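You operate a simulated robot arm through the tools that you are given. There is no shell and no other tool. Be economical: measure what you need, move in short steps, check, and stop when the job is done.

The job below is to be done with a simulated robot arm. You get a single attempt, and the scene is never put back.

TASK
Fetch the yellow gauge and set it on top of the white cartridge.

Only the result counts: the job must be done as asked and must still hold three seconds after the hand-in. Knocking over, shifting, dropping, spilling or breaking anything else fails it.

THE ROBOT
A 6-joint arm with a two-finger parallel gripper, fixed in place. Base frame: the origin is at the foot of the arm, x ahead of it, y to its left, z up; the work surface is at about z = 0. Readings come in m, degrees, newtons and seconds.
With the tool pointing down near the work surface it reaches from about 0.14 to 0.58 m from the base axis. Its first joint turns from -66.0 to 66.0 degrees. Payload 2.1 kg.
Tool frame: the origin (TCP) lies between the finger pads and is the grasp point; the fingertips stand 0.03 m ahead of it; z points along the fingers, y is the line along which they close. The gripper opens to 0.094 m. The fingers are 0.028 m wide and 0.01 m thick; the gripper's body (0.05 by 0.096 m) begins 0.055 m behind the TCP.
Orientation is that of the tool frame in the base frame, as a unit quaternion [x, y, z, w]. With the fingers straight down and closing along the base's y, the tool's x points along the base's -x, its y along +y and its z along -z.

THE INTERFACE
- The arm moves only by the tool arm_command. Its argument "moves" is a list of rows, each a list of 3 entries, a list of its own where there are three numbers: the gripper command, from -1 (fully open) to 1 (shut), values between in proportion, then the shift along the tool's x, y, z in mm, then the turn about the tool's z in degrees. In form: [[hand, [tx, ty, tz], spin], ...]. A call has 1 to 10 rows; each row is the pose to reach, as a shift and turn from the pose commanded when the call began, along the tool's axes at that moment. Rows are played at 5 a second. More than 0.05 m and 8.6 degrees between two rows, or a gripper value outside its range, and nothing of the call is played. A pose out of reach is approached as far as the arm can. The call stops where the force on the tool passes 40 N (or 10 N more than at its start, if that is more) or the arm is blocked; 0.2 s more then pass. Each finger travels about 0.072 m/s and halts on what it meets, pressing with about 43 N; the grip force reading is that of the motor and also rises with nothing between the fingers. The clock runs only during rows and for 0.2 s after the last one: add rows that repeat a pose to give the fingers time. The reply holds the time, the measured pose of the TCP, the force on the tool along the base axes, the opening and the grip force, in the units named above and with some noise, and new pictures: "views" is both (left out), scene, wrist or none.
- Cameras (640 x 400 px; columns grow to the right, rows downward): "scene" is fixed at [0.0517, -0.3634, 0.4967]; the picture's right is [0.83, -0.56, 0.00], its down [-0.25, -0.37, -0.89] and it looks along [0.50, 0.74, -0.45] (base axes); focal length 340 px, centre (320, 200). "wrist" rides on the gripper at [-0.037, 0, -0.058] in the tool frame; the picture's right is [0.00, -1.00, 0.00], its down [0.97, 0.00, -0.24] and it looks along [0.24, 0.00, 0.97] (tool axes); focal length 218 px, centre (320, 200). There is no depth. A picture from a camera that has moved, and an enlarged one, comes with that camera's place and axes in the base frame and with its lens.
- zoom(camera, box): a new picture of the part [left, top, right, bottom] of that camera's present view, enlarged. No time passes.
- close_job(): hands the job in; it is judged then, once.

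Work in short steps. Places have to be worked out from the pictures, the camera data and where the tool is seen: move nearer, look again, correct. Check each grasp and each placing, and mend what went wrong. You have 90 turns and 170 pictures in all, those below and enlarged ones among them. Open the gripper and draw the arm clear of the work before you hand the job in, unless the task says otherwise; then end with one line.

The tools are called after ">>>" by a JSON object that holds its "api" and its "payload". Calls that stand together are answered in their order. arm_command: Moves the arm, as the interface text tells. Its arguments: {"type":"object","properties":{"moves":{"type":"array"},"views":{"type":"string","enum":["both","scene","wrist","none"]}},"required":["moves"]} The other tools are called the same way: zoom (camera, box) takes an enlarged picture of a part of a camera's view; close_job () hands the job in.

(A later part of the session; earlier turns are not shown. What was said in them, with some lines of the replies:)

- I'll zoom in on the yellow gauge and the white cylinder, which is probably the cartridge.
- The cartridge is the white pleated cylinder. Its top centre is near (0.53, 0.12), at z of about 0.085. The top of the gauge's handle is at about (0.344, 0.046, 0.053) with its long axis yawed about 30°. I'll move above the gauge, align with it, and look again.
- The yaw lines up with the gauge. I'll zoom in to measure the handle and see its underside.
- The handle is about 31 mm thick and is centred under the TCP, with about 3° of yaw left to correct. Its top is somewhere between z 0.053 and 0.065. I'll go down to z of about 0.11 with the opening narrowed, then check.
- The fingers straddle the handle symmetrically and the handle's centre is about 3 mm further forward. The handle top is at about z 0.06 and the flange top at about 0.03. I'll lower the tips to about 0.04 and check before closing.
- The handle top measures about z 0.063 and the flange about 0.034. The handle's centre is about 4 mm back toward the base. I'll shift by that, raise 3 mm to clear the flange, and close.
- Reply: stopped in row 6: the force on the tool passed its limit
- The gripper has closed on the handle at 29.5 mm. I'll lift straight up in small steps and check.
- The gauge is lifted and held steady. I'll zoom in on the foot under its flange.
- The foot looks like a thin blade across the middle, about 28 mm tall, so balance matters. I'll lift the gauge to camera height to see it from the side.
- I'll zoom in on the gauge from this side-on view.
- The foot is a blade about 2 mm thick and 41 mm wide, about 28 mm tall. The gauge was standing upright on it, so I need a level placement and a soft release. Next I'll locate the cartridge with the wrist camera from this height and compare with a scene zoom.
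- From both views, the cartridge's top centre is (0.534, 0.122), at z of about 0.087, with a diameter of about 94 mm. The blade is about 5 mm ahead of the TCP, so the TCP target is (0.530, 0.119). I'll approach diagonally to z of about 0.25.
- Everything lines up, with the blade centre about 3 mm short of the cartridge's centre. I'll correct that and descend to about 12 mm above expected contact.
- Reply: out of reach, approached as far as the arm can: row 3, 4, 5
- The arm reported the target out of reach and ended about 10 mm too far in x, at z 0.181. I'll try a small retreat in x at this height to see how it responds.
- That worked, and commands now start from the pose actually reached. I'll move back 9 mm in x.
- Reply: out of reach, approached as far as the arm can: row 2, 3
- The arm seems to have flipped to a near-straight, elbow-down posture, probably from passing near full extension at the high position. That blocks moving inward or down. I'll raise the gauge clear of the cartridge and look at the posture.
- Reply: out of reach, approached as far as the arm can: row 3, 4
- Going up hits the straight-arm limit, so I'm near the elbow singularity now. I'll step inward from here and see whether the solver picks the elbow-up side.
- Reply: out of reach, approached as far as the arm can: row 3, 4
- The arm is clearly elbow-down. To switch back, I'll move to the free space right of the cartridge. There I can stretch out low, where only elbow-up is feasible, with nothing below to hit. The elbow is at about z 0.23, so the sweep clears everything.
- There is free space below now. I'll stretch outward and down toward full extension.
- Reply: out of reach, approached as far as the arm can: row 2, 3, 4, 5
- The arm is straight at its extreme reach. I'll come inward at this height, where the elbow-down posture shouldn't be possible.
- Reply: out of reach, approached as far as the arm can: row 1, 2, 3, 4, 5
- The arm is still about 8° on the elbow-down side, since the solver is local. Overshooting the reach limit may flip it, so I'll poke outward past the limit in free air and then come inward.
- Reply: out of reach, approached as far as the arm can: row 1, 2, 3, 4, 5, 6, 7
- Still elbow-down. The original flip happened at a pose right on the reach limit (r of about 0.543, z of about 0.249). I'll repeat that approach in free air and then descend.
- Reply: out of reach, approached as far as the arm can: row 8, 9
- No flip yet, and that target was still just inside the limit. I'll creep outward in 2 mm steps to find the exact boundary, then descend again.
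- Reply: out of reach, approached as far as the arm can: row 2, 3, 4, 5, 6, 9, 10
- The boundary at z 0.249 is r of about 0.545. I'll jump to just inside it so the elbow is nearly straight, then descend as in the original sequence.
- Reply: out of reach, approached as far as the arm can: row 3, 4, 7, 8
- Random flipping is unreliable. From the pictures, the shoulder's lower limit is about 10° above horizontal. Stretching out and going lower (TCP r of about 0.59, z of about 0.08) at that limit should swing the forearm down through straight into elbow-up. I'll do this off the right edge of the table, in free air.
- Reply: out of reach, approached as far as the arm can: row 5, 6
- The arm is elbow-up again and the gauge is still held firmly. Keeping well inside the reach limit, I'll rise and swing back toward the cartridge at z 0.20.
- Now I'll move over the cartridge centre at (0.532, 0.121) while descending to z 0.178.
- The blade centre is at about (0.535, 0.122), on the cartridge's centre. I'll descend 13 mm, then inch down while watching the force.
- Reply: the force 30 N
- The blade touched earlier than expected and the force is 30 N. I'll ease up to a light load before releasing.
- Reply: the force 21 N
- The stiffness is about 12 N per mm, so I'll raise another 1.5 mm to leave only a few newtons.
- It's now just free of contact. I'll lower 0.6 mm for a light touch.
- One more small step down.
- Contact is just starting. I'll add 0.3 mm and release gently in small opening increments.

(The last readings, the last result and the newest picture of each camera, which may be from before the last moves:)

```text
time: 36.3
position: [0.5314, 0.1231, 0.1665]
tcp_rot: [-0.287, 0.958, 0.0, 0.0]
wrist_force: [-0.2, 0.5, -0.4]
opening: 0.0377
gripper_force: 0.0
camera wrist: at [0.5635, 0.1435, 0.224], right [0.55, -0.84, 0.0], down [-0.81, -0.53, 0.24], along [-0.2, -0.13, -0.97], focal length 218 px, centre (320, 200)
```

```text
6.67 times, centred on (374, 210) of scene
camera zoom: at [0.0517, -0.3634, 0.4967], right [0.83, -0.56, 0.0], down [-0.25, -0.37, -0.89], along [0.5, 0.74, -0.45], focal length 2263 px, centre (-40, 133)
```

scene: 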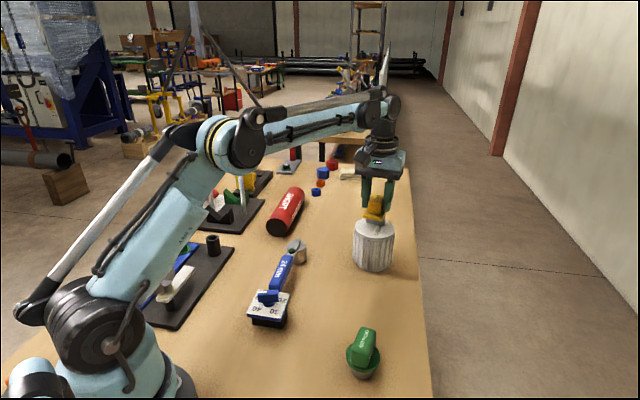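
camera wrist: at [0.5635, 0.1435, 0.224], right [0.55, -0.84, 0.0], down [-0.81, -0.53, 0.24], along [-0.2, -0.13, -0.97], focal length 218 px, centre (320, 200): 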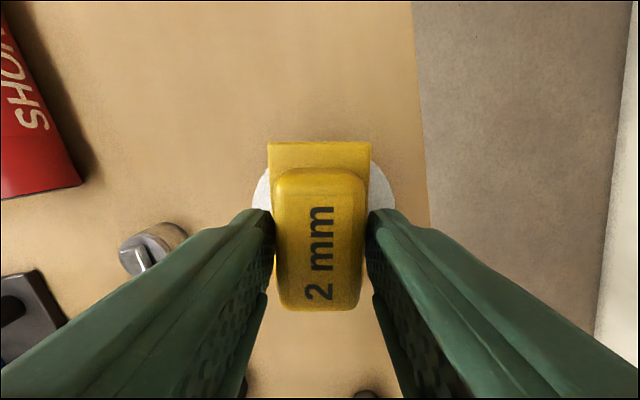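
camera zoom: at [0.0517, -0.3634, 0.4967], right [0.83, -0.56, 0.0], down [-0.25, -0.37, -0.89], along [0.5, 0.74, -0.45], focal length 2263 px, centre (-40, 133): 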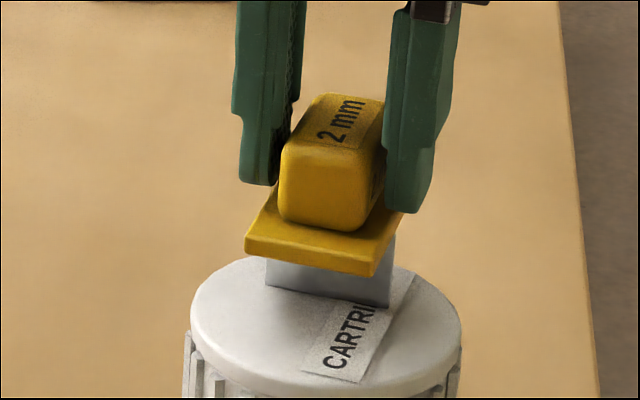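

The gauge stands upright on its own. I'll open slowly to about 75 mm and then rise straight up.

>>> {"api": "arm_command", "payload": {"moves": [[0.1, [0, 0, 0], 0], [-0.05, [0, 0, 0], 0], [-0.3, [0, 0, 0], 0], [-0.6, [0, 0, 0], 0], [-0.6, [0, 0, 0], 0], [-0.6, [0, 0, -6], 0], [-0.6, [0, 0, -16], 0], [-0.6, [0, 0, -28], 0], [-0.6, [0, 0, -42], 0], [-0.6, [0, 0, -42], 0]]}}

>>> {"api": "zoom", "payload": {"camera": "scene", "box": [344, 180, 404, 240]}}

```text
time: 38.5
position: [0.5323, 0.1223, 0.2092]
tcp_rot: [-0.286, 0.958, 0.0, 0.0]
wrist_force: [0.6, 0.0, 0.2]
opening: 0.075
gripper_force: 0.0
camera wrist: at [0.5631, 0.1437, 0.2654], right [0.55, -0.84, 0.0], down [-0.81, -0.53, 0.24], along [-0.2, -0.13, -0.97], focal length 218 px, centre (320, 200)
```

scene: 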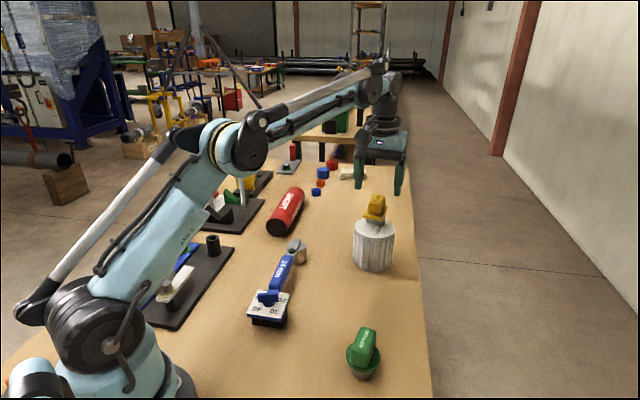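
wrist: 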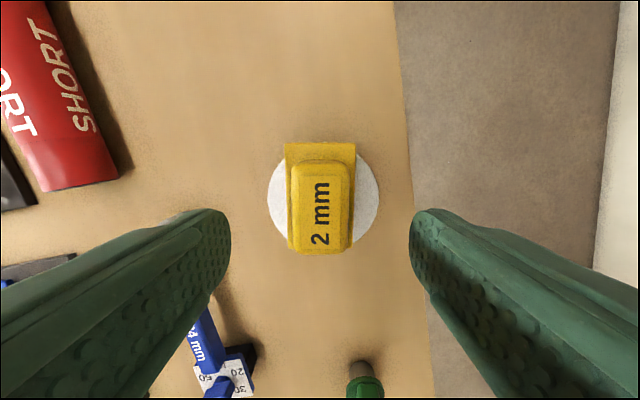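

```text
6.67 times, centred on (374, 210) of scene
camera zoom: at [0.0517, -0.3634, 0.4967], right [0.83, -0.56, 0.0], down [-0.25, -0.37, -0.89], along [0.5, 0.74, -0.45], focal length 2263 px, centre (-40, 133)
```

zoom: 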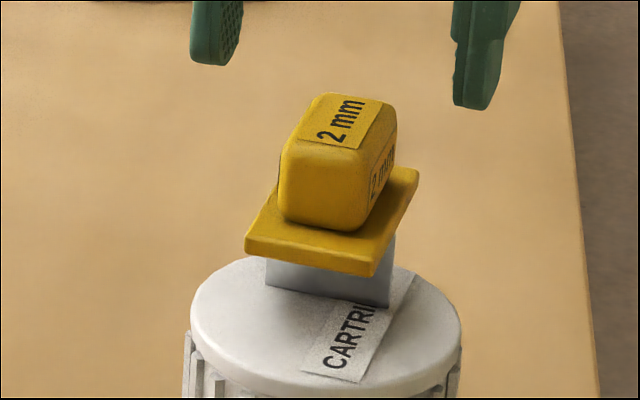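

The gauge is free, upright and centred on the cartridge. I'll draw the arm back toward the base above it, then check that nothing has changed.

>>> {"api": "arm_command", "payload": {"moves": [[-0.6, [10, 4, -8], 0], [-0.6, [35, 13, -18], 0], [-0.6, [65, 24, -28], 0], [-0.6, [97, 36, -35], 0], [-0.6, [127, 47, -40], 0], [-0.6, [127, 47, -40], 0]], "views": "scene"}}

>>> {"api": "zoom", "payload": {"camera": "scene", "box": [230, 180, 430, 390]}}

```text
time: 39.9
position: [0.3981, 0.0928, 0.2496]
tcp_rot: [-0.286, 0.958, 0.001, 0.001]
wrist_force: [-0.7, -0.3, 0.3]
opening: 0.0752
gripper_force: 0.0
```

scene: 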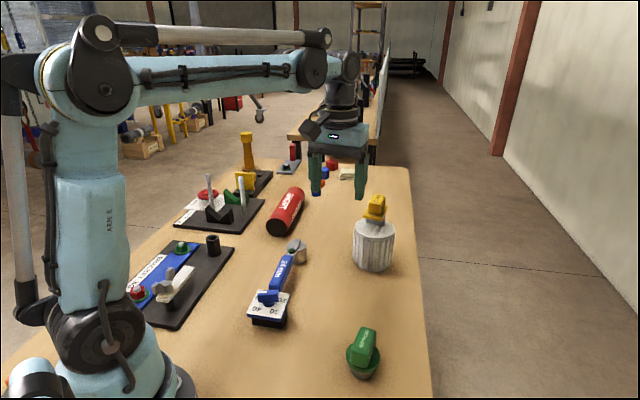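

```text
1.90 times, centred on (330, 285) of scene
camera zoom: at [0.0517, -0.3635, 0.4967], right [0.83, -0.56, 0.0], down [-0.25, -0.37, -0.89], along [0.5, 0.74, -0.45], focal length 647 px, centre (301, 38)
```

zoom: 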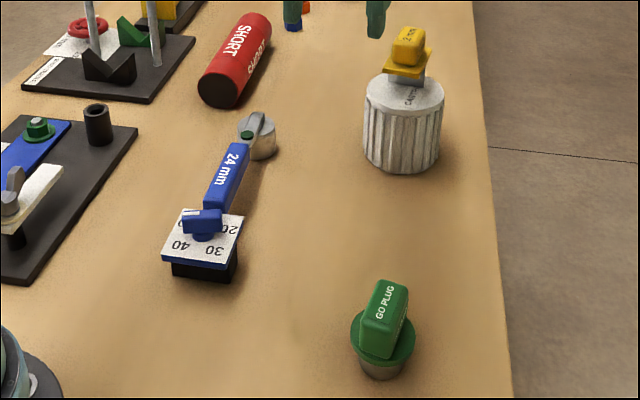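

The gauge is standing stably on the cartridge, everything else looks unmoved, and the arm is clear. I'm handing the job in.

>>> {"api": "close_job", "payload": {}}

```text
The job is handed in.
```

The yellow gauge is standing upright in the middle of the white cartridge's top, the gripper is open and clear of it, and nothing else appeared to have moved in the last picture before I handed the job in.
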